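You operate a simulated robot arm through the tools that you are given. There is no shell and no other tool. Be economical: measure what you need, move in short steps, check, and stop when the job is done.

You are at the controls of a simulated robot arm. One attempt, no reset.

## Task
Take the can of peas and leave it on the flour shelf.

The check looks at the end state, three seconds after you hand in, the way a careful person would. Anything else that was tipped, shoved, dropped, spilled or broken makes it a failure.

## Robot
A 7-joint arm with a two-finger parallel gripper, fixed in place. Base frame: the origin is at the foot of the arm, x ahead of it, y to its left, z up. Units: mm, degrees, N and s.
Its first joint turns from -166.0 to 166.0 degrees. Payload 4.4 kg.
The tool frame sits at the grasp point between the pads (the TCP): z along the fingers, y along the line on which they close. The tips reach 23 mm beyond it. Largest opening 94 mm; finger width 38, thickness 10; the body of the gripper, 54 by 96 mm, starts 39 mm behind the TCP.
Orientation is that of the tool frame in the base frame, as a unit quaternion [w, x, y, z]. With the fingers straight down and closing along the base's y, the tool's x points along the base's -x, its y along +y and its z along -z.

## Interface
- The arm moves only by the tool arm_command. Its argument "rows" is a list of rows, each an object (a shift or turn left out is 0, a gripper value left out holds the last) with "grip": the gripper command, from -1 (fully open) to 1 (shut), values between in proportion; "dp": the shift along the tool's x, y, z in cm, a list of three; "angular": the turn, a rotation vector about the tool's x, y, z in degrees, a list of three. In form: [{"grip": grip, "dp": [tx, ty, tz], "angular": [wx, wy, wz]}, ...]. A call has 1 to 10 rows; each row is the pose to reach, as a shift and turn from the pose commanded when the call began, along the tool's axes at that moment. Rows are played at 5 a second. More than 50 mm and 8.6 degrees between two rows, or a gripper value outside its range, and nothing of the call is played. Where a pose cannot be reached the arm comes as near as it can. A force on the tool above 40 N (or 10 N above the force at the start of the call, whichever is more), or a blocked arm, ends the call early, and 0.2 s more pass. The fingers move at their own pace (about 72 mm/s each) and stop on an object; they squeeze with about 39 N. The grip force told is the motor's: it shows also when the fingers shut on nothing. Time passes only in rows, and 0.2 s behind the last, so rows that repeat a pose let the fingers close. It gives the time, the measured TCP pose, the force on the tool (base axes), the opening and the grip force at its end, in the units of the frame above (readings bear some noise).
- Cameras (640 x 400 px; columns grow to the right, rows downward): "scene" is fixed at [49.5, 650.2, 1539.9]; the picture's right is [-0.73, -0.68, 0.00], its down [-0.19, 0.20, -0.96] and it looks along [0.66, -0.70, -0.28] (base axes); focal length 261 px, centre (320, 200). "wrist" rides on the gripper at [86, 16, -75] in the tool frame; the picture's right is [-0.18, 0.98, 0.00], its down [-0.58, -0.11, -0.81] and it looks along [-0.79, -0.15, 0.59] (tool axes); focal length 243 px, centre (320, 200). There is no depth. A picture from a camera that has moved, and an enlarged one, comes with that camera's place and axes in the base frame and with its lens.
- camera(camera): a new picture of that camera. No time passes.
- close_up(camera, box): a new picture of the part [left, top, right, bottom] of that camera's present view, enlarged. No time passes.
- finish_job(): hands the job in; it is judged then, once.

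Go step by step. Nothing tells you positions but the pictures and the camera data: compare them with the known pose of the tool, close in by small moves and look again before you grip or let go. The budget is 90 turns and 46 pictures, counting those below and the enlarged ones. Unless the task says otherwise, let go and move clear before handing in, and close with one line.

The tools are called as name(argument=value, ...) on one line, values as JSON. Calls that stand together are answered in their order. arm_command: Moves the arm, as the interface text tells. Its arguments: {"type":"object","properties":{"rows":{"type":"array","items":{"type":"object","properties":{"grip":{"type":"number"},"dp":{"type":"array","items":{"type":"number"}},"angular":{"type":"array","items":{"type":"number"}}}}}},"required":["rows"]} The other tools are called the same way: camera (camera) takes a picture; close_up (camera, box) takes an enlarged picture of a part of a camera's view; finish_job () hands the job in.

At the start:

```text
clock: 0.0
tcp_pos: [505.0, -166.2, 1674.4]
orientation: [0.0, 0.0, 1.0, 0.0]
ft_force: [0.8, 0.0, -0.3]
finger_gap: 93.8
grasp_force: 0.1
```

scene: 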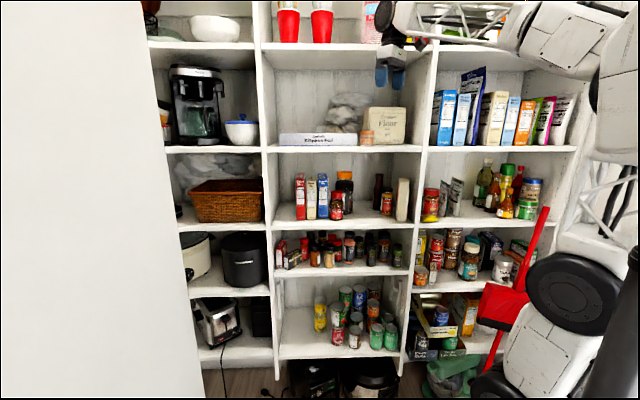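
wrist: 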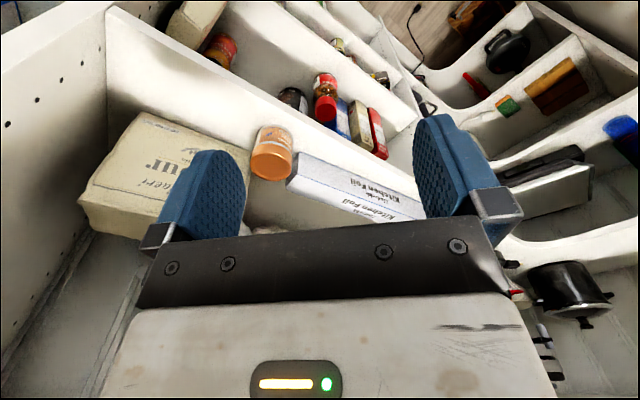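

I see a pantry. The flour box is on the second shelf of the middle column; several cans stand lower down. I'll zoom in to find the can of peas.

close_up(camera="scene", box=[270, 270, 410, 360])

close_up(camera="scene", box=[265, 50, 425, 150])

close_up(camera="scene", box=[405, 220, 565, 320])

close_up(camera="scene", box=[265, 160, 425, 275])

```text
4.44 times, centred on (340, 315) of scene
camera zoom: at [49.5, 650.2, 1539.9], right [-0.73, -0.68, 0.0], down [-0.19, 0.2, -0.96], along [0.66, -0.7, -0.28], focal length 1159 px, centre (231, -311)
```

zoom: 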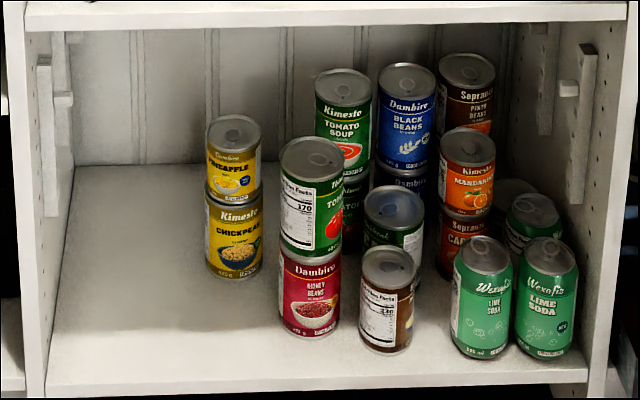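

```text
4.00 times, centred on (345, 100) of scene
camera zoom: at [49.5, 650.2, 1539.9], right [-0.73, -0.68, 0.0], down [-0.19, 0.2, -0.96], along [0.66, -0.7, -0.28], focal length 1043 px, centre (220, 600)
```

zoom: 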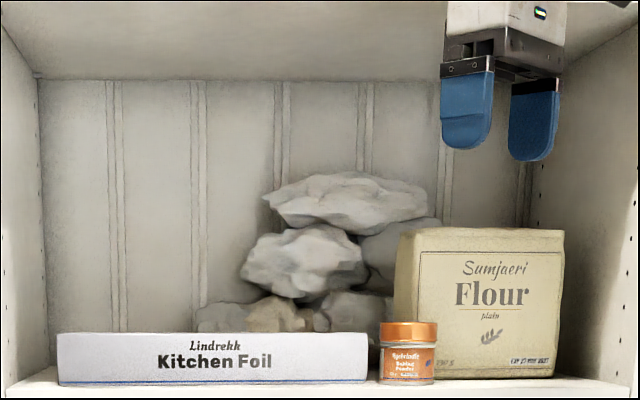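

```text
4.00 times, centred on (485, 270) of scene
camera zoom: at [49.5, 650.2, 1539.9], right [-0.73, -0.68, 0.0], down [-0.19, 0.2, -0.96], along [0.66, -0.7, -0.28], focal length 1043 px, centre (-340, -80)
```

zoom: 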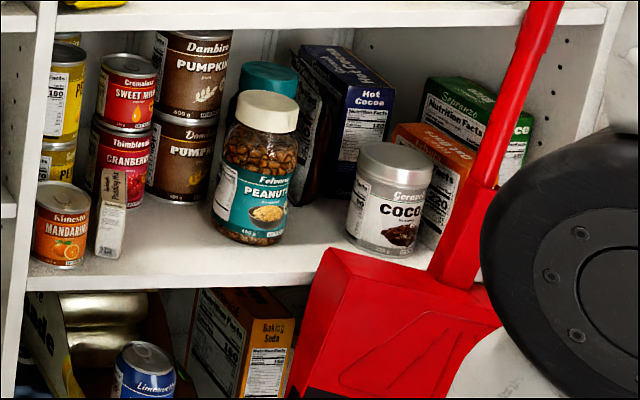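

```text
3.48 times, centred on (345, 218) of scene
camera zoom: at [49.5, 650.2, 1539.9], right [-0.73, -0.68, 0.0], down [-0.19, 0.2, -0.96], along [0.66, -0.7, -0.28], focal length 907 px, centre (233, 139)
```

zoom: 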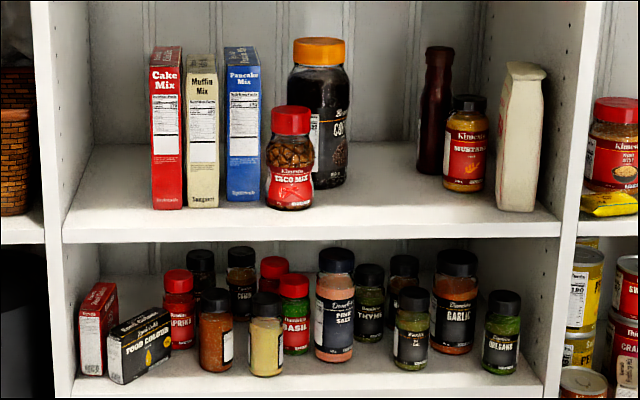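

The likely peas can is the single can behind the brown-labelled one on the bottom shelf; I'll zoom in to read the labels.

close_up(camera="scene", box=[340, 300, 380, 325])

close_up(camera="scene", box=[328, 275, 404, 322])

close_up(camera="scene", box=[405, 280, 485, 365])

```text
16.00 times, centred on (360, 312) of scene
camera zoom: at [49.5, 650.2, 1539.9], right [-0.73, -0.68, 0.0], down [-0.19, 0.2, -0.96], along [0.66, -0.7, -0.28], focal length 4172 px, centre (-320, -1600)
```

zoom: 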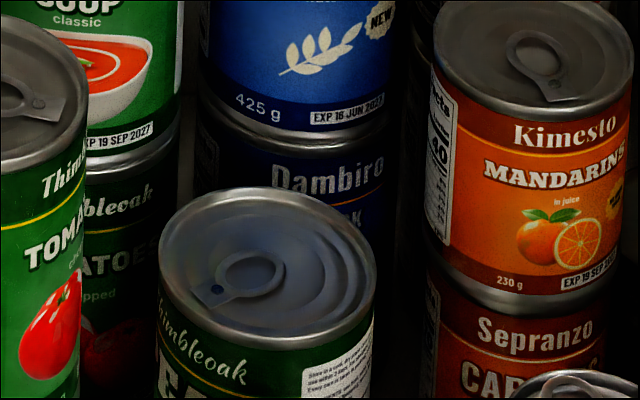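

```text
8.42 times, centred on (366, 298) of scene
camera zoom: at [49.5, 650.2, 1539.9], right [-0.73, -0.68, 0.0], down [-0.19, 0.2, -0.96], along [0.66, -0.7, -0.28], focal length 2196 px, centre (-67, -630)
```

zoom: 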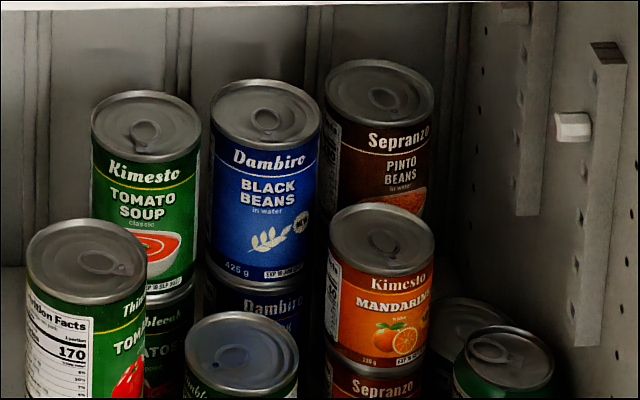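

```text
4.71 times, centred on (445, 322) of scene
camera zoom: at [49.5, 650.2, 1539.9], right [-0.73, -0.68, 0.0], down [-0.19, 0.2, -0.96], along [0.66, -0.7, -0.28], focal length 1227 px, centre (-268, -376)
```

zoom: 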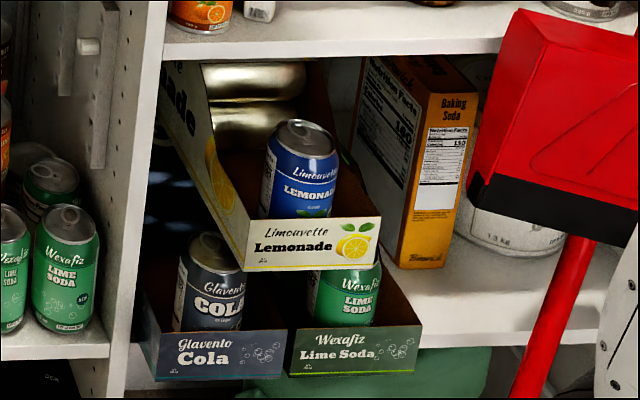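

The green "Thimbleoak PE…" can at about (357,318) is likely the peas. I'll read its label fully.

close_up(camera="scene", box=[344, 310, 372, 336])

close_up(camera="scene", box=[405, 230, 445, 255])

```text
15.38 times, centred on (358, 323) of scene
camera zoom: at [49.5, 650.2, 1539.9], right [-0.73, -0.68, 0.0], down [-0.19, 0.2, -0.96], along [0.66, -0.7, -0.28], focal length 4011 px, centre (-265, -1692)
```

zoom: 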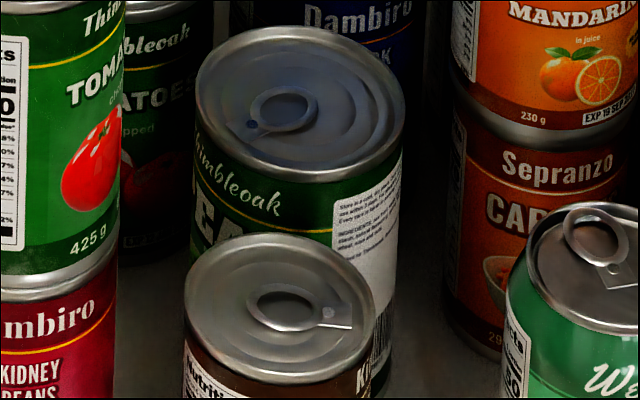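

```text
16.00 times, centred on (425, 242) of scene
camera zoom: at [49.5, 650.2, 1539.9], right [-0.73, -0.68, 0.0], down [-0.19, 0.2, -0.96], along [0.66, -0.7, -0.28], focal length 4172 px, centre (-1360, -480)
```

zoom: 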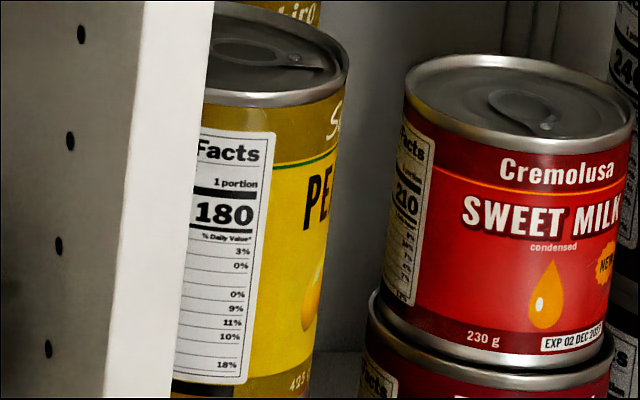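

The target is the green Thimbleoak peas can on the bottom shelf, roughly at (700,-320) with its top near z≈562. It stands tight among stacks, and the shelf face runs about 45° to the base axes. I'll retreat from the shelf first and start turning the wrist so its camera will sit above.

arm_command(rows=[{"grip": -1, "dp": [1.8, 1.7, 0], "angular": [0, 0, -8]}, {"dp": [3.6, 3.4, 0], "angular": [0, 0, -16]}, {"dp": [5.4, 5.2, 0], "angular": [0, 0, -24]}, {"dp": [7.2, 6.9, 0], "angular": [0, 0, -32]}, {"dp": [7.2, 6.9, 0], "angular": [0, 0, -40]}, {"dp": [7.2, 6.9, 0], "angular": [0, 0, -48]}, {"dp": [7.2, 6.9, 0], "angular": [0, 0, -56]}, {"dp": [7.2, 6.9, 0], "angular": [0, 0, -64]}, {"dp": [7.2, 6.9, 0], "angular": [0, 0, -72]}, {"dp": [7.2, 6.9, 0], "angular": [0, 0, -80]}])

```text
clock: 2.2
tcp_pos: [434.3, -99.2, 1674.9]
orientation: [0.0, -0.644, 0.765, 0.0]
ft_force: [0.0, 0.6, -1.0]
finger_gap: 94.1
grasp_force: 0.1
```

The turn works. I'll finish it and descend in front of the shelves.

arm_command(rows=[{"dp": [0, 0, 3], "angular": [0, 0, -8]}, {"dp": [0, 0, 6], "angular": [0, 0, -16]}, {"dp": [0, 0, 9], "angular": [0, 0, -24]}, {"dp": [0, 0, 13], "angular": [0, 0, -32]}, {"dp": [0, 0, 17], "angular": [0, 0, -40]}, {"dp": [0, 0, 21], "angular": [0, 0, -48]}, {"dp": [0, 0, 25], "angular": [0, 0, -56]}, {"dp": [0, 0, 29], "angular": [0, 0, -56]}])

camera(camera="scene")

camera(camera="wrist")

```text
clock: 4.0
tcp_pos: [431.1, -102.9, 1383.7]
orientation: [0.0, 0.928, -0.373, 0.001]
ft_force: [0.3, 0.0, 0.6]
finger_gap: 94.1
grasp_force: 0.0
```

```text
34 pictures are left
```

scene: 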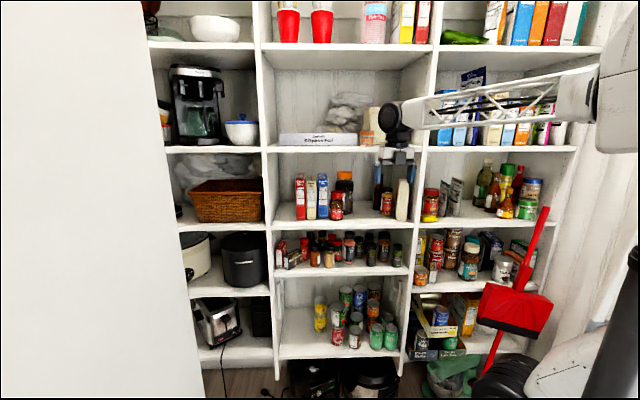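

```text
33 pictures are left
camera wrist: at [483.6, -171.6, 1457.9], right [-0.81, -0.58, 0.0], down [-0.34, 0.48, 0.81], along [-0.47, 0.66, -0.59], focal length 243 px, centre (320, 200)
```

wrist: 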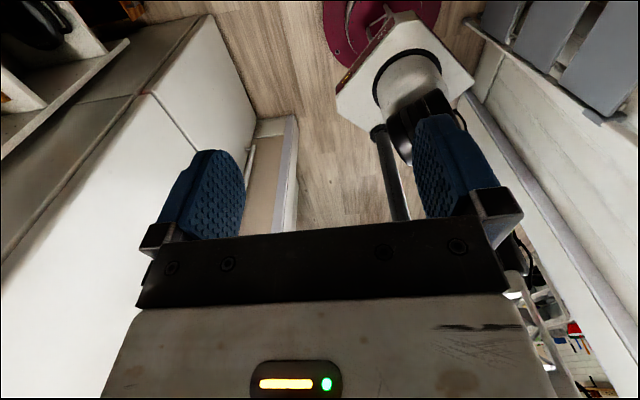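

The tool x now points into the shelf and y runs along it. Next I pitch 45° forward while descending further.

arm_command(rows=[{"dp": [0, 0, 5], "angular": [0, 4.5, 0]}, {"dp": [0, 0, 10], "angular": [0, 9, 0]}, {"dp": [0, 0, 15], "angular": [0, 13.5, 0]}, {"dp": [0, 0, 20], "angular": [0, 18, 0]}, {"dp": [0, 0, 25], "angular": [0, 22.5, 0]}, {"dp": [0, 0, 30], "angular": [0, 27, 0]}, {"dp": [0, 0, 35], "angular": [0, 31.5, 0]}, {"dp": [0, 0, 40], "angular": [0, 36, 0]}, {"dp": [0, 0, 45], "angular": [0, 40.5, 0]}, {"dp": [0, 0, 50], "angular": [0, 45, 0]}])

camera(camera="scene")

```text
clock: 6.2
tcp_pos: [436.2, -96.1, 887.0]
orientation: [0.143, 0.857, -0.345, 0.355]
ft_force: [0.2, 0.2, 0.6]
finger_gap: 93.6
grasp_force: 0.0
```

```text
32 pictures are left
```

scene: 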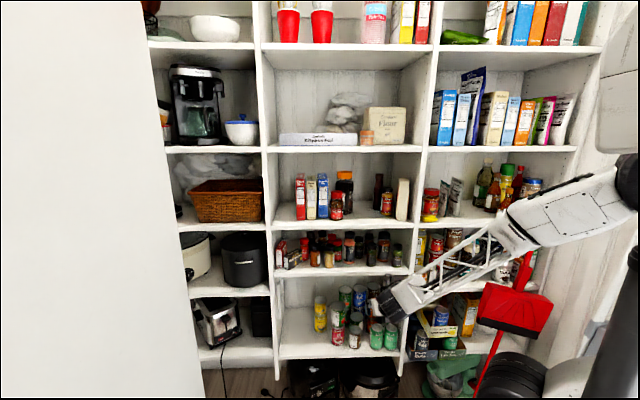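

Now the gripper is tilted 45°. I'll descend to z≈740 and move in front/over the cans for a look from the wrist camera.

arm_command(rows=[{"dp": [-3.5, 0, 3.5]}, {"dp": [-7, 0, 7]}, {"dp": [-10.4, 0, 10.4]}, {"dp": [-6.9, 0, 13.9]}, {"dp": [-3.4, 0, 17.4]}, {"dp": [0, -0.5, 21]}, {"dp": [2.5, -1, 23.5]}])

camera(camera="wrist")

camera(camera="scene")

```text
clock: 7.8
tcp_pos: [571.1, -219.3, 738.5]
orientation: [0.143, 0.857, -0.346, 0.355]
ft_force: [0.1, 0.6, 0.9]
finger_gap: 94.0
grasp_force: 0.1
```

```text
31 pictures are left
camera wrist: at [566.2, -234.8, 851.3], right [-0.78, -0.62, -0.13], down [-0.63, 0.76, 0.16], along [0.0, 0.21, -0.98], focal length 243 px, centre (320, 200)
```

wrist: 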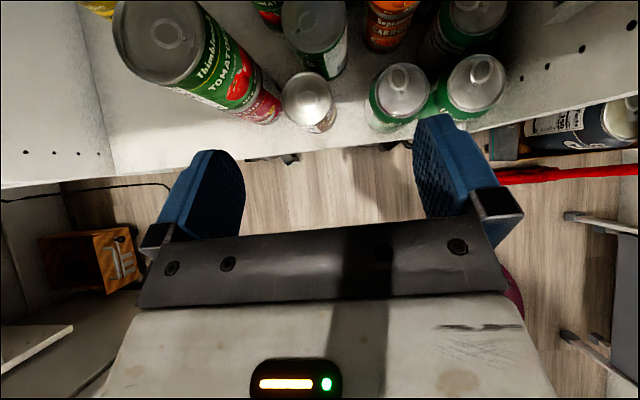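

```text
30 pictures are left
```

scene: 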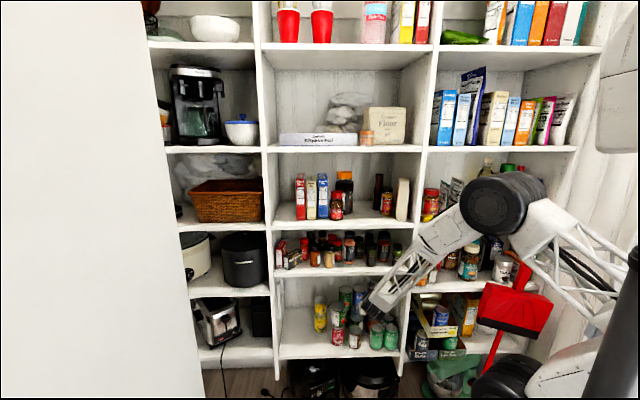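

The view from above is good: brown can in the centre, the peas can behind it. I'll zoom for measurement.

close_up(camera="wrist", box=[220, 0, 420, 125])

```text
3.20 times, centred on (320, 62) of wrist
camera zoom: at [566.2, -234.8, 851.3], right [-0.78, -0.62, -0.13], down [-0.63, 0.76, 0.16], along [0.0, 0.21, -0.98], focal length 776 px, centre (320, 640)
```

zoom: 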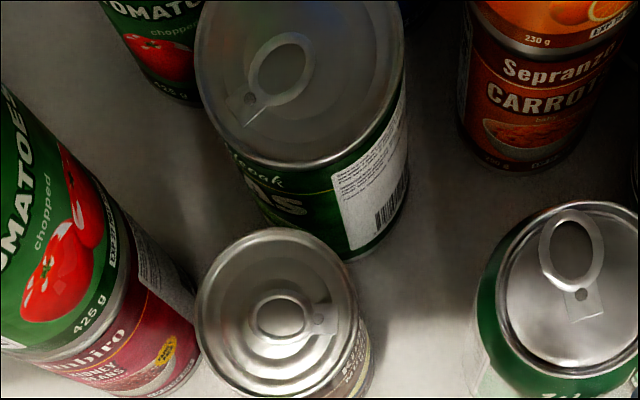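

Triangulating both cameras: peas can at n≈727 / s≈-248 (shelf frame), top z≈561.5, diameter ≈71; brown can's top is z≈543. I'll set the opening to about 84 mm and go to a pre-grasp point 120 mm back on the 45° approach line.

arm_command(rows=[{"grip": -0.787, "dp": [-0.65, -0.3, 3.15]}, {"dp": [-1.3, -0.65, 6.3]}, {"dp": [-1.95, -1.0, 9.5]}, {"dp": [-2.58, -1.3, 12.6]}, {"dp": [-2.58, -1.3, 12.6]}])

camera(camera="wrist")

close_up(camera="scene", box=[270, 270, 430, 370])

```text
clock: 9.0
tcp_pos: [633.0, -259.5, 627.9]
orientation: [0.144, 0.856, -0.347, 0.355]
ft_force: [0.1, -0.3, 0.3]
finger_gap: 84.0
grasp_force: 0.0
```

```text
28 pictures are left
camera wrist: at [628.3, -275.1, 741.0], right [-0.78, -0.62, -0.13], down [-0.63, 0.76, 0.16], along [0.0, 0.21, -0.98], focal length 243 px, centre (320, 200)
```

wrist: 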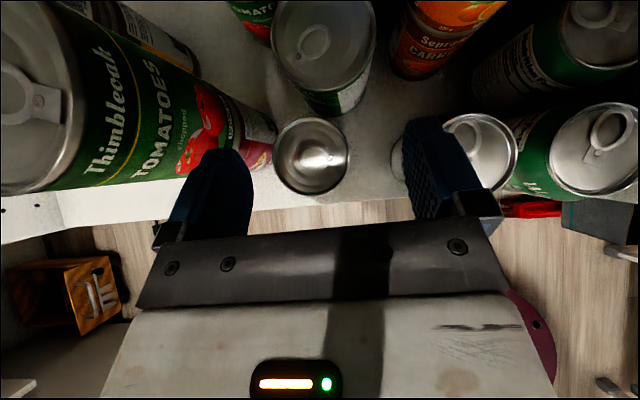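

```text
4.00 times, centred on (350, 320) of scene
camera zoom: at [49.5, 650.2, 1539.9], right [-0.73, -0.68, 0.0], down [-0.19, 0.2, -0.96], along [0.66, -0.7, -0.28], focal length 1043 px, centre (200, -280)
```

zoom: 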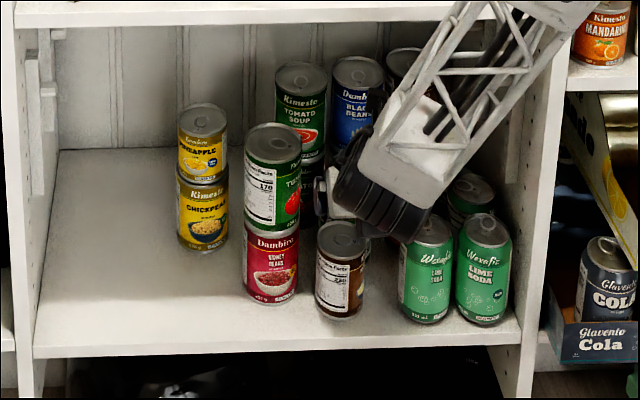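

Measurements agree (peas at n≈727, s≈-247). I advance 7 cm along the tool axis and check.

arm_command(rows=[{"dp": [0, 0, 2.5]}, {"dp": [0.05, 0, 5]}, {"dp": [0.1, 0, 7]}])

camera(camera="wrist")

```text
clock: 9.8
tcp_pos: [669.8, -294.4, 579.5]
orientation: [0.144, 0.857, -0.347, 0.354]
ft_force: [0.1, -0.3, 0.4]
finger_gap: 84.0
grasp_force: 0.1
```

```text
26 pictures are left
camera wrist: at [664.5, -310.5, 692.2], right [-0.78, -0.62, -0.13], down [-0.63, 0.76, 0.16], along [0.0, 0.21, -0.98], focal length 243 px, centre (320, 200)
```

wrist: 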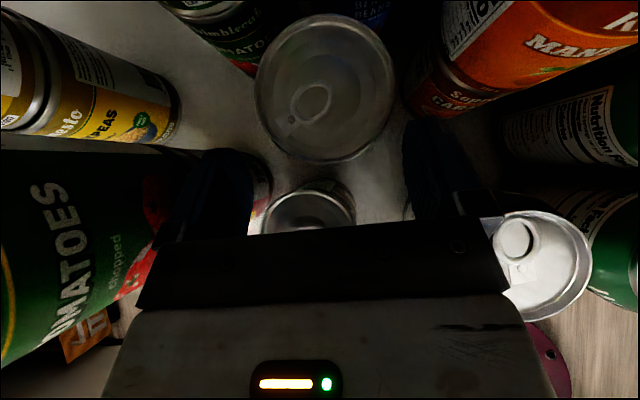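

Alignment still holds. Final 4.8 cm in.

arm_command(rows=[{"dp": [0.04, 0.1, 2.0]}, {"dp": [0.06, 0.2, 3.5]}, {"dp": [0.08, 0.2, 4.8]}, {"dp": [0.08, 0.2, 4.8]}])

camera(camera="wrist")

```text
clock: 10.6
tcp_pos: [695.4, -320.4, 553.9]
orientation: [0.144, 0.855, -0.346, 0.359]
ft_force: [1.0, 0.6, 7.3]
finger_gap: 84.0
grasp_force: 0.1
stopped in row 4: the force on the tool passed its limit (the readings are from after the stop); the commanded pose is now the measured one
```

```text
25 pictures are left
camera wrist: at [690.2, -334.9, 667.5], right [-0.78, -0.62, -0.13], down [-0.63, 0.76, 0.15], along [0.01, 0.2, -0.98], focal length 243 px, centre (320, 200)
```

wrist: 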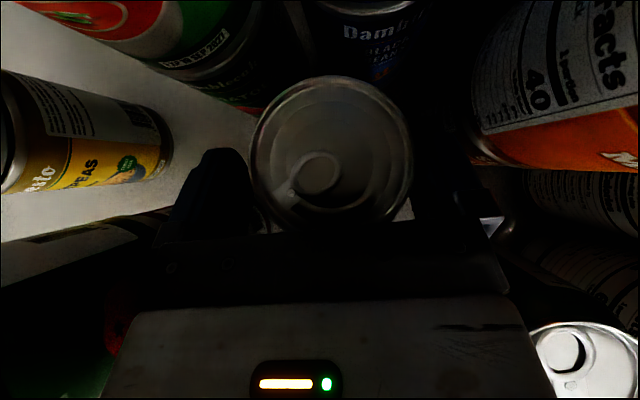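

The palm touched the front rim of the peas can lightly; the fingers are already around its upper part with about 28 mm of overlap. I back off 2 mm and close.

arm_command(rows=[{"dp": [0.1, 0.1, -0.15]}, {"grip": 1, "dp": [0.1, 0.1, -0.15]}, {"dp": [0.1, 0.1, -0.15]}, {"dp": [0.1, 0.1, -0.15]}])

camera(camera="wrist")

```text
clock: 11.6
tcp_pos: [694.9, -320.5, 554.8]
orientation: [0.143, 0.855, -0.346, 0.358]
ft_force: [-0.1, 0.4, -0.1]
finger_gap: 71.2
grasp_force: 38.8
```

```text
24 pictures are left
camera wrist: at [688.9, -335.1, 668.5], right [-0.78, -0.62, -0.13], down [-0.63, 0.76, 0.15], along [0.01, 0.2, -0.98], focal length 243 px, centre (320, 200)
```

wrist: 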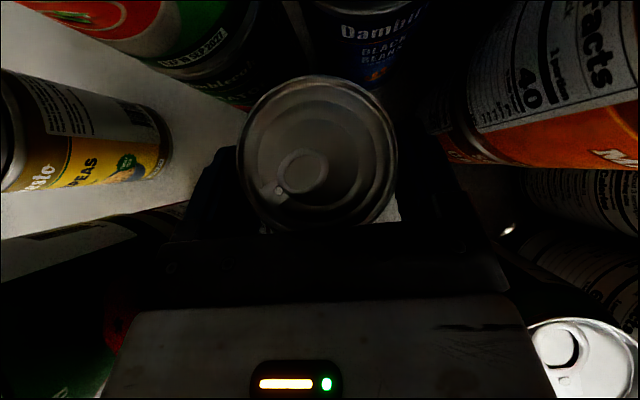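

Gripped firmly (71 mm). Lifting straight up 105 mm.

arm_command(rows=[{"dp": [0.7, 0, -0.7]}, {"dp": [2.1, 0, -2.1]}, {"dp": [4.0, 0, -4.0]}, {"dp": [5.8, 0, -5.8]}, {"dp": [7.4, 0, -7.4]}, {"dp": [7.4, 0, -7.4]}])

camera(camera="wrist")

close_up(camera="scene", box=[270, 240, 430, 370])

```text
clock: 13.0
tcp_pos: [694.2, -320.8, 660.8]
orientation: [0.143, 0.856, -0.346, 0.357]
ft_force: [0.5, 0.0, -5.3]
finger_gap: 71.2
grasp_force: 38.9
```

```text
23 pictures are left
camera wrist: at [688.4, -335.5, 772.9], right [-0.78, -0.62, -0.13], down [-0.63, 0.76, 0.15], along [0.01, 0.2, -0.98], focal length 243 px, centre (320, 200)
```

wrist: 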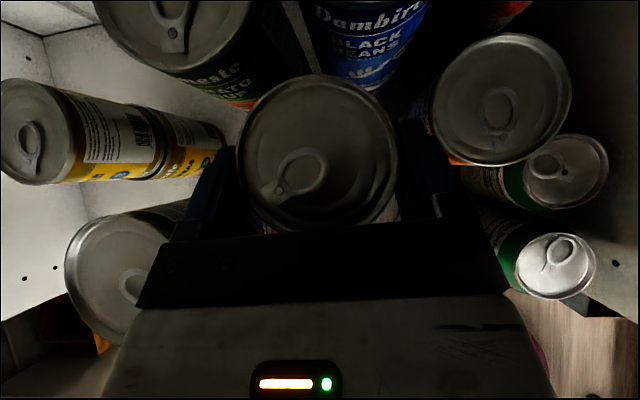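

```text
3.08 times, centred on (350, 305) of scene
camera zoom: at [49.5, 650.2, 1539.9], right [-0.73, -0.68, 0.0], down [-0.19, 0.2, -0.96], along [0.66, -0.7, -0.28], focal length 802 px, centre (228, -123)
```

zoom: 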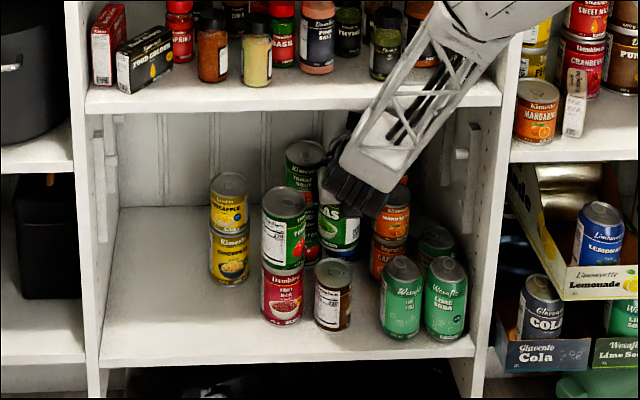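

All neighbours are still standing and the can is clear. Retracting straight out over the brown can.

arm_command(rows=[{"dp": [-0.8, 0, -1.9]}, {"dp": [-4.0, 0, -5.1]}, {"dp": [-7.4, 0, -8.5]}, {"dp": [-10.8, 0, -11.9]}, {"dp": [-14.2, 0, -15.3]}, {"dp": [-17.6, 0, -18.7]}, {"dp": [-21.0, 0, -22.1]}, {"dp": [-23.0, 0, -24.1]}])

camera(camera="scene")

```text
clock: 14.8
tcp_pos: [451.2, -85.5, 664.7]
orientation: [0.143, 0.855, -0.346, 0.358]
ft_force: [0.1, 0.3, -5.3]
finger_gap: 71.0
grasp_force: 39.1
```

```text
21 pictures are left
```

scene: 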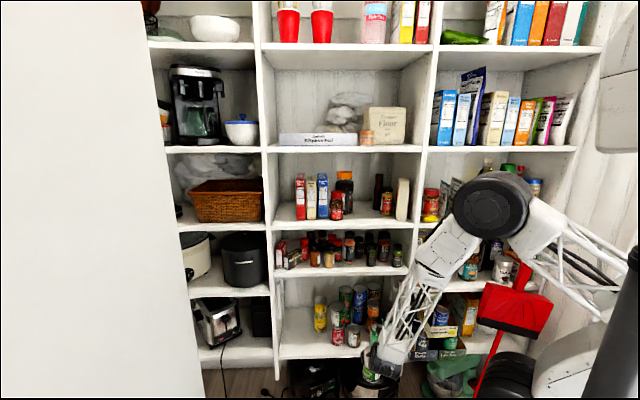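

The can is out, its label reads "…AS" with peas pictured. The flour shelf (z≈1453) has free room in front of the flour bag, right of the baking powder (n≈650, s≈-150). Now I go up, clear of the shelf fronts.

arm_command(rows=[{"dp": [2.5, 0, -2.5]}, {"dp": [5.9, 0, -5.9]}, {"dp": [9.3, 0, -9.3]}, {"dp": [12.7, 0, -12.7]}, {"dp": [16.1, 0, -16.1]}, {"dp": [19.5, 0, -19.5]}, {"dp": [22.9, 0, -22.9]}, {"dp": [26.3, 0, -26.3]}, {"dp": [29.7, 0, -29.7]}, {"dp": [33.1, 0, -33.1]}])

camera(camera="scene")

```text
clock: 17.0
tcp_pos: [453.2, -86.9, 1133.6]
orientation: [0.143, 0.855, -0.346, 0.358]
ft_force: [0.1, 0.3, -3.7]
finger_gap: 70.9
grasp_force: 39.0
```

```text
20 pictures are left
```

scene: 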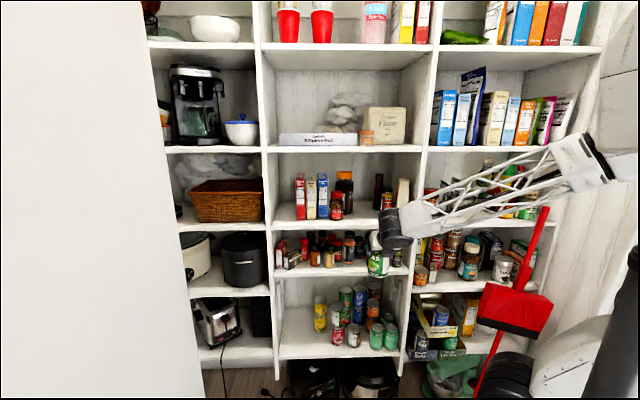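

Held well. Continuing up to z≈1640.

arm_command(rows=[{"dp": [2.5, 0, -2.5]}, {"dp": [5.9, 0, -5.9]}, {"dp": [9.3, 0, -9.3]}, {"dp": [12.7, 0, -12.7]}, {"dp": [16.1, 0.5, -16.1]}, {"dp": [19.5, 1.5, -19.5]}, {"dp": [22.9, 3, -22.9]}, {"dp": [26.3, 5, -26.3]}, {"dp": [29.7, 7, -29.7]}, {"dp": [33.1, 9, -33.1]}])

camera(camera="scene")

camera(camera="wrist")

```text
refused: row 7 steps farther than a row can; nothing moved
```

```text
19 pictures are left
```

scene: 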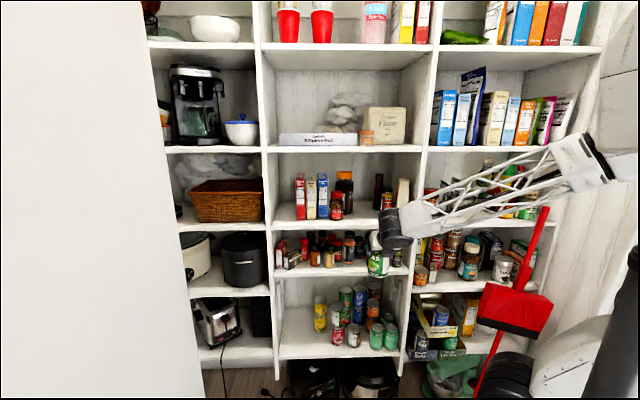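

```text
18 pictures are left
camera wrist: at [448.9, -102.6, 1247.3], right [-0.78, -0.62, -0.13], down [-0.63, 0.76, 0.15], along [0.01, 0.2, -0.98], focal length 243 px, centre (320, 200)
```

wrist: 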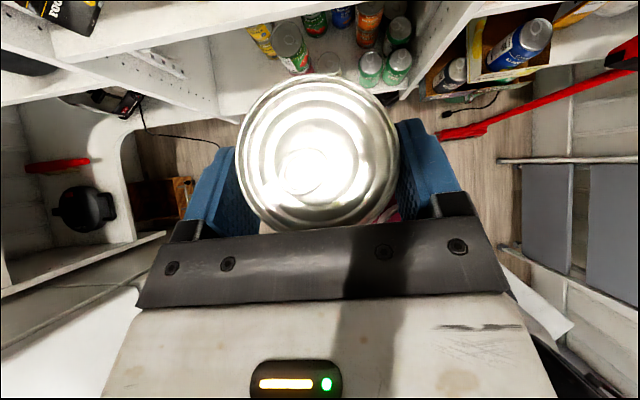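

The combined steps were too long, so nothing moved; I repeat with smaller steps.

arm_command(rows=[{"dp": [3.3, 0, -3.3]}, {"dp": [6.6, 1, -6.6]}, {"dp": [9.9, 2, -9.9]}, {"dp": [13.2, 3, -13.2]}, {"dp": [16.5, 4, -16.5]}, {"dp": [19.8, 5, -19.8]}, {"dp": [23.1, 6, -23.1]}, {"dp": [26.4, 7, -26.4]}, {"dp": [29.7, 8, -29.7]}, {"dp": [33.0, 9, -33.0]}])

camera(camera="scene")

camera(camera="wrist")

```text
clock: 19.2
tcp_pos: [386.7, -154.4, 1600.7]
orientation: [0.143, 0.855, -0.346, 0.358]
ft_force: [0.1, 0.6, -5.5]
finger_gap: 70.8
grasp_force: 39.1
```

```text
17 pictures are left
```

scene: 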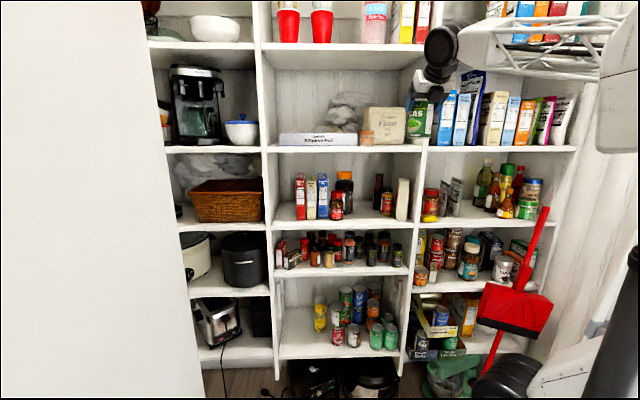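

```text
16 pictures are left
camera wrist: at [380.7, -169.2, 1714.1], right [-0.78, -0.62, -0.13], down [-0.63, 0.76, 0.15], along [0.01, 0.2, -0.98], focal length 243 px, centre (320, 200)
```

wrist: 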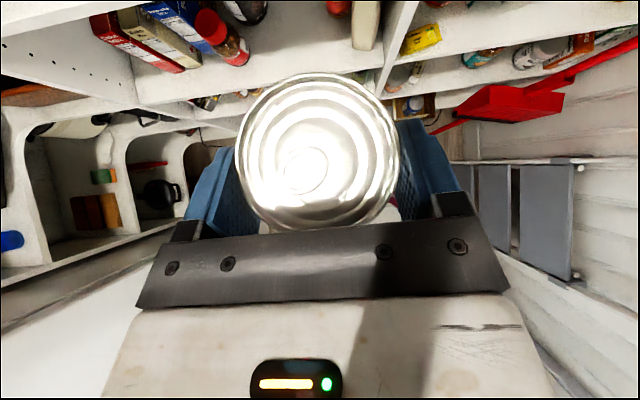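

Label "EAS" is legible on the can now. Moving toward the shelf by 100 mm, with can bottom about 45 mm above shelf level, then look.

arm_command(rows=[{"dp": [2.8, 0, -2.0]}, {"dp": [5.6, 0, 1.5]}, {"dp": [8.5, 0, 5.0]}, {"dp": [9.0, 0, 5.6]}])

camera(camera="wrist")

close_up(camera="scene", box=[330, 60, 450, 160])

```text
clock: 20.2
tcp_pos: [456.4, -224.2, 1626.2]
orientation: [0.143, 0.855, -0.346, 0.358]
ft_force: [-0.5, 0.0, -4.2]
finger_gap: 71.2
grasp_force: 38.9
```

```text
15 pictures are left
camera wrist: at [451.0, -238.5, 1739.2], right [-0.78, -0.62, -0.13], down [-0.63, 0.76, 0.15], along [0.01, 0.2, -0.98], focal length 243 px, centre (320, 200)
```

wrist: 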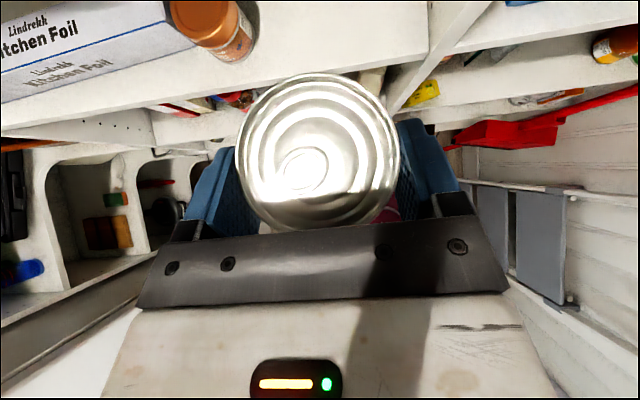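

```text
4.00 times, centred on (390, 110) of scene
camera zoom: at [49.5, 650.2, 1539.9], right [-0.73, -0.68, 0.0], down [-0.19, 0.2, -0.96], along [0.66, -0.7, -0.28], focal length 1043 px, centre (40, 560)
```

zoom: 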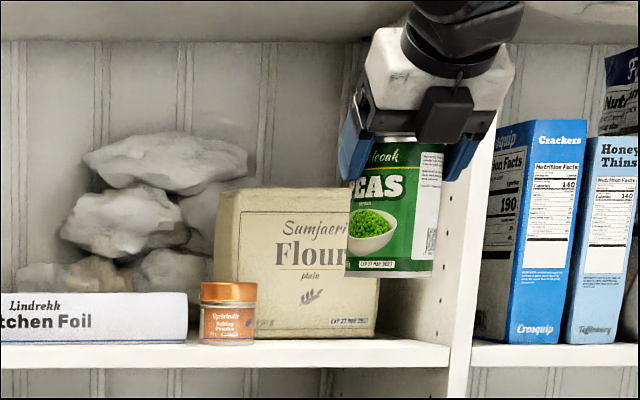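

Shelf front is in view; I zoom to measure its edge and the free area.

close_up(camera="wrist", box=[160, 0, 480, 120])

```text
2.00 times, centred on (320, 60) of wrist
camera zoom: at [451.0, -238.5, 1739.2], right [-0.78, -0.62, -0.13], down [-0.63, 0.76, 0.15], along [0.01, 0.2, -0.98], focal length 485 px, centre (320, 480)
```

zoom: 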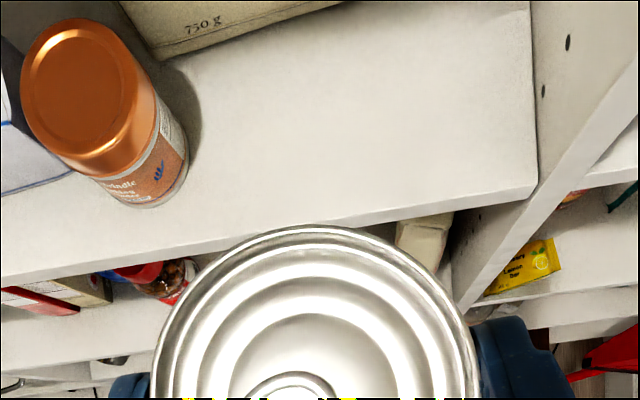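

Front edge at n≈590, flour front at n≈696, powder's right side at s≈-230, right wall s≈-50. I place at n=645, s=-145; first moving in above the spot.

arm_command(rows=[{"dp": [2.6, 0.3, 2.6]}, {"dp": [5.2, 0.6, 5.2]}, {"dp": [7.2, 0.9, 8.5]}, {"dp": [7.9, 0.9, 11.5]}, {"dp": [7.9, 0.9, 13.0]}, {"dp": [7.9, 0.9, 13.0]}])

camera(camera="wrist")

close_up(camera="scene", box=[330, 60, 450, 160])

```text
clock: 21.6
tcp_pos: [561.8, -332.5, 1588.3]
orientation: [0.143, 0.855, -0.346, 0.358]
ft_force: [-0.2, 0.2, -4.5]
finger_gap: 71.0
grasp_force: 39.5
```

```text
12 pictures are left
camera wrist: at [555.6, -348.2, 1703.1], right [-0.78, -0.62, -0.13], down [-0.63, 0.76, 0.15], along [0.01, 0.2, -0.98], focal length 243 px, centre (320, 200)
```

wrist: 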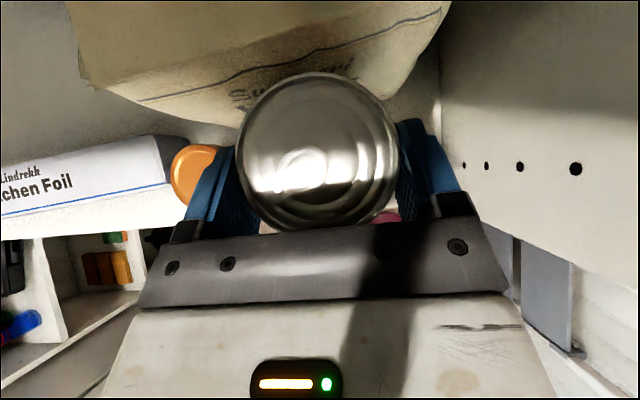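

```text
4.00 times, centred on (390, 110) of scene
camera zoom: at [49.5, 650.2, 1539.9], right [-0.73, -0.68, 0.0], down [-0.19, 0.2, -0.96], along [0.66, -0.7, -0.28], focal length 1043 px, centre (40, 560)
```

zoom: 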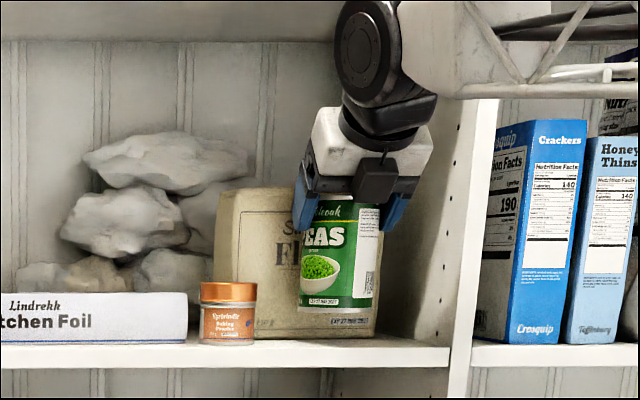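

The can hovers about 30 mm above the free spot. Lowering carefully.

arm_command(rows=[{"dp": [-1.0, 0, 0.4]}, {"dp": [-2.0, 0, 1.5]}, {"dp": [-2.0, 0, 1.5]}])

close_up(camera="scene", box=[370, 90, 450, 155])

```text
clock: 22.4
tcp_pos: [560.9, -329.2, 1563.9]
orientation: [0.142, 0.855, -0.345, 0.359]
ft_force: [0.2, 0.1, -5.1]
finger_gap: 70.9
grasp_force: 38.3
```

```text
6.15 times, centred on (410, 122) of scene
camera zoom: at [49.5, 650.2, 1539.9], right [-0.73, -0.68, 0.0], down [-0.19, 0.2, -0.96], along [0.66, -0.7, -0.28], focal length 1605 px, centre (-234, 677)
```

zoom: 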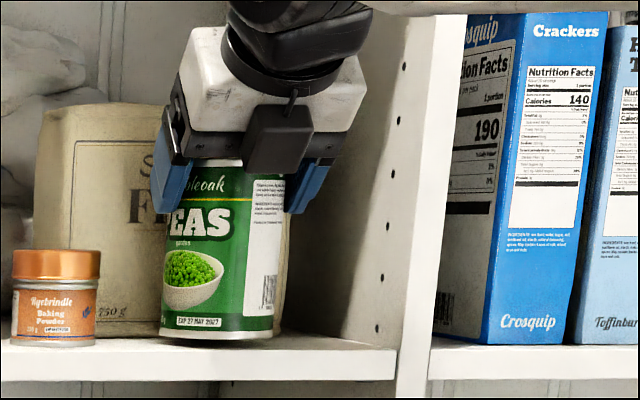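

Nearly down. Lowering 5 mm and checking the force.

arm_command(rows=[{"dp": [-0.14, 0, 0.14]}, {"dp": [-0.28, 0, 0.28]}, {"dp": [-0.35, 0, 0.35]}])

```text
clock: 23.2
tcp_pos: [558.1, -328.5, 1559.3]
orientation: [0.143, 0.855, -0.346, 0.359]
ft_force: [-0.4, -0.6, -4.3]
finger_gap: 70.9
grasp_force: 39.0
```

arm_command(rows=[{"dp": [-0.1, 0, 0.1]}, {"dp": [-0.2, 0, 0.2]}, {"dp": [-0.28, 0, 0.28]}])

close_up(camera="scene", box=[380, 110, 430, 155])

```text
clock: 24.0
tcp_pos: [557.0, -328.8, 1558.7]
orientation: [0.143, 0.854, -0.345, 0.361]
ft_force: [12.1, 1.6, 31.6]
finger_gap: 71.3
grasp_force: 39.0
```

```text
8.89 times, centred on (405, 132) of scene
camera zoom: at [49.5, 650.2, 1539.9], right [-0.73, -0.68, 0.0], down [-0.19, 0.2, -0.96], along [0.66, -0.7, -0.28], focal length 2318 px, centre (-436, 800)
```

zoom: 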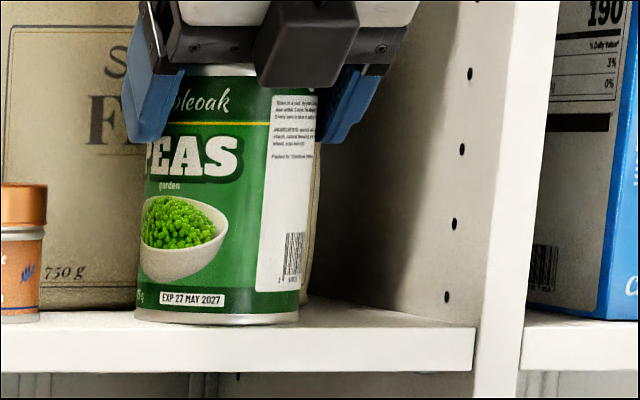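

"PEAS" confirmed; the can has touched down (31 N). I relieve the pressure slightly and open.

arm_command(rows=[{"dp": [0.15, 0, -0.15]}, {"dp": [0.15, 0, -0.15]}, {"grip": -0.9, "dp": [0.15, 0, -0.15]}, {"dp": [0.15, 0, -0.15]}, {"dp": [0.15, 0, -0.15]}])

camera(camera="wrist")

close_up(camera="scene", box=[370, 90, 450, 155])

```text
clock: 25.2
tcp_pos: [557.7, -327.2, 1557.5]
orientation: [0.143, 0.856, -0.346, 0.358]
ft_force: [0.1, 1.0, 0.5]
finger_gap: 89.3
grasp_force: 0.0
```

```text
8 pictures are left
camera wrist: at [552.4, -344.2, 1670.5], right [-0.78, -0.62, -0.13], down [-0.63, 0.76, 0.15], along [0.01, 0.2, -0.98], focal length 243 px, centre (320, 200)
```

wrist: 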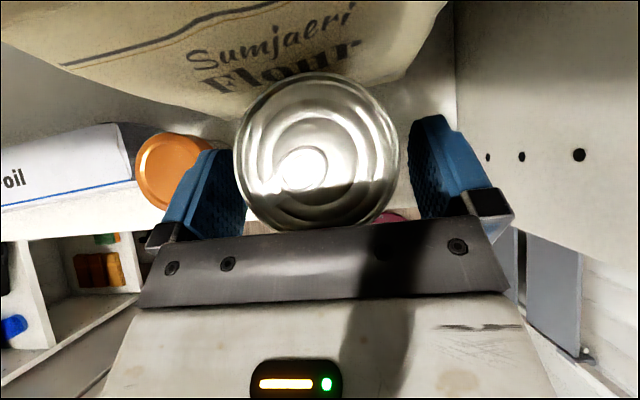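

```text
6.15 times, centred on (410, 122) of scene
camera zoom: at [49.5, 650.2, 1539.9], right [-0.73, -0.68, 0.0], down [-0.19, 0.2, -0.96], along [0.66, -0.7, -0.28], focal length 1605 px, centre (-234, 677)
```

zoom: 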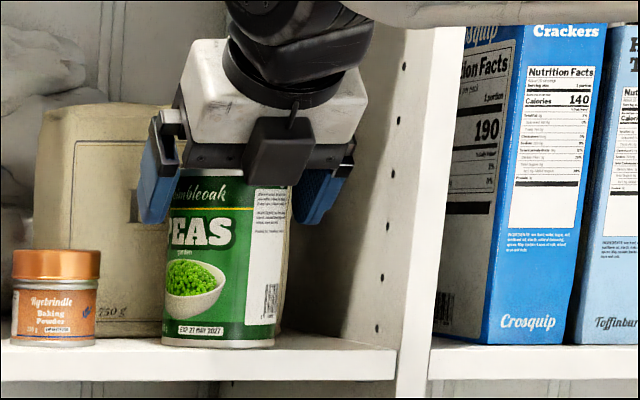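

The can stands upright and the fingers are free on both sides. Retracting along the tool axis.

arm_command(rows=[{"dp": [0, 0, -1.5]}, {"dp": [0, 0, -4]}, {"dp": [0, 0, -7]}, {"dp": [-1.5, 0, -11]}, {"dp": [-4, 0, -15]}, {"dp": [-7, 0, -18.5]}, {"dp": [-10, 0, -22]}, {"dp": [-10, 0, -22]}])

camera(camera="scene")

close_up(camera="scene", box=[265, 60, 435, 160])

close_up(camera="scene", box=[265, 270, 425, 370])

```text
clock: 27.0
tcp_pos: [393.1, -172.8, 1636.5]
orientation: [0.143, 0.856, -0.345, 0.357]
ft_force: [-0.7, -1.0, -0.1]
finger_gap: 89.2
grasp_force: 0.1
```

```text
6 pictures are left
```

scene: 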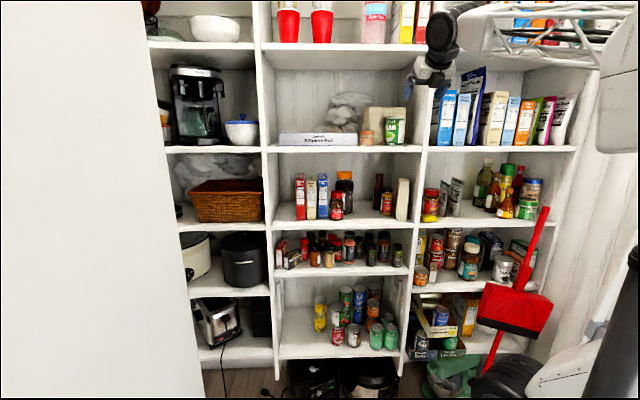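

```text
3.76 times, centred on (350, 110) of scene
camera zoom: at [49.5, 650.2, 1539.9], right [-0.73, -0.68, 0.0], down [-0.19, 0.2, -0.96], along [0.66, -0.7, -0.28], focal length 982 px, centre (207, 539)
```

zoom: 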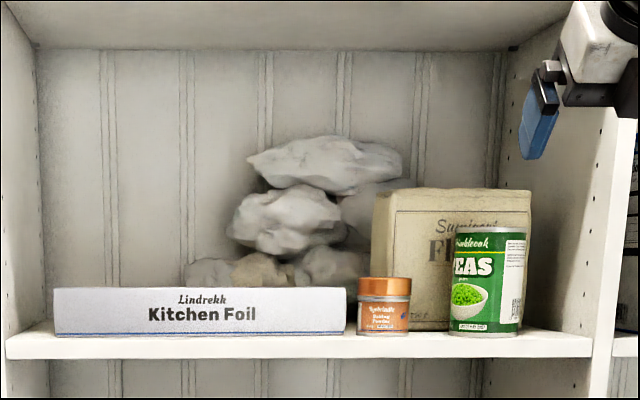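

```text
4.00 times, centred on (345, 320) of scene
camera zoom: at [49.5, 650.2, 1539.9], right [-0.73, -0.68, 0.0], down [-0.19, 0.2, -0.96], along [0.66, -0.7, -0.28], focal length 1043 px, centre (220, -280)
```

zoom: 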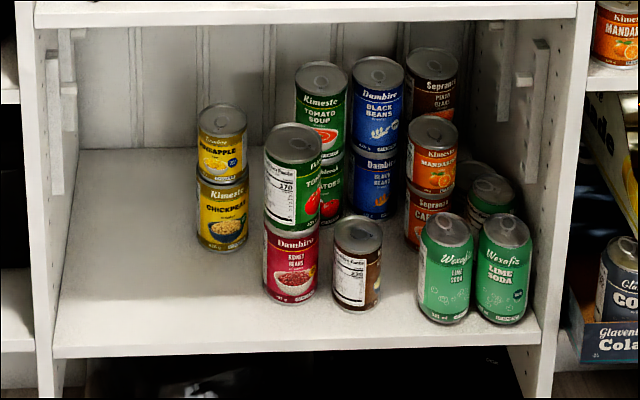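

The peas can stands upright on the flour shelf, and everything else is in place and undisturbed. The arm is clear, so I hand in.

finish_job()

```text
The job is handed in.
```

The can of peas is standing upright on the flour shelf, in front of the flour bag. The last pictures showed the other items standing as they were, and the arm is clear.
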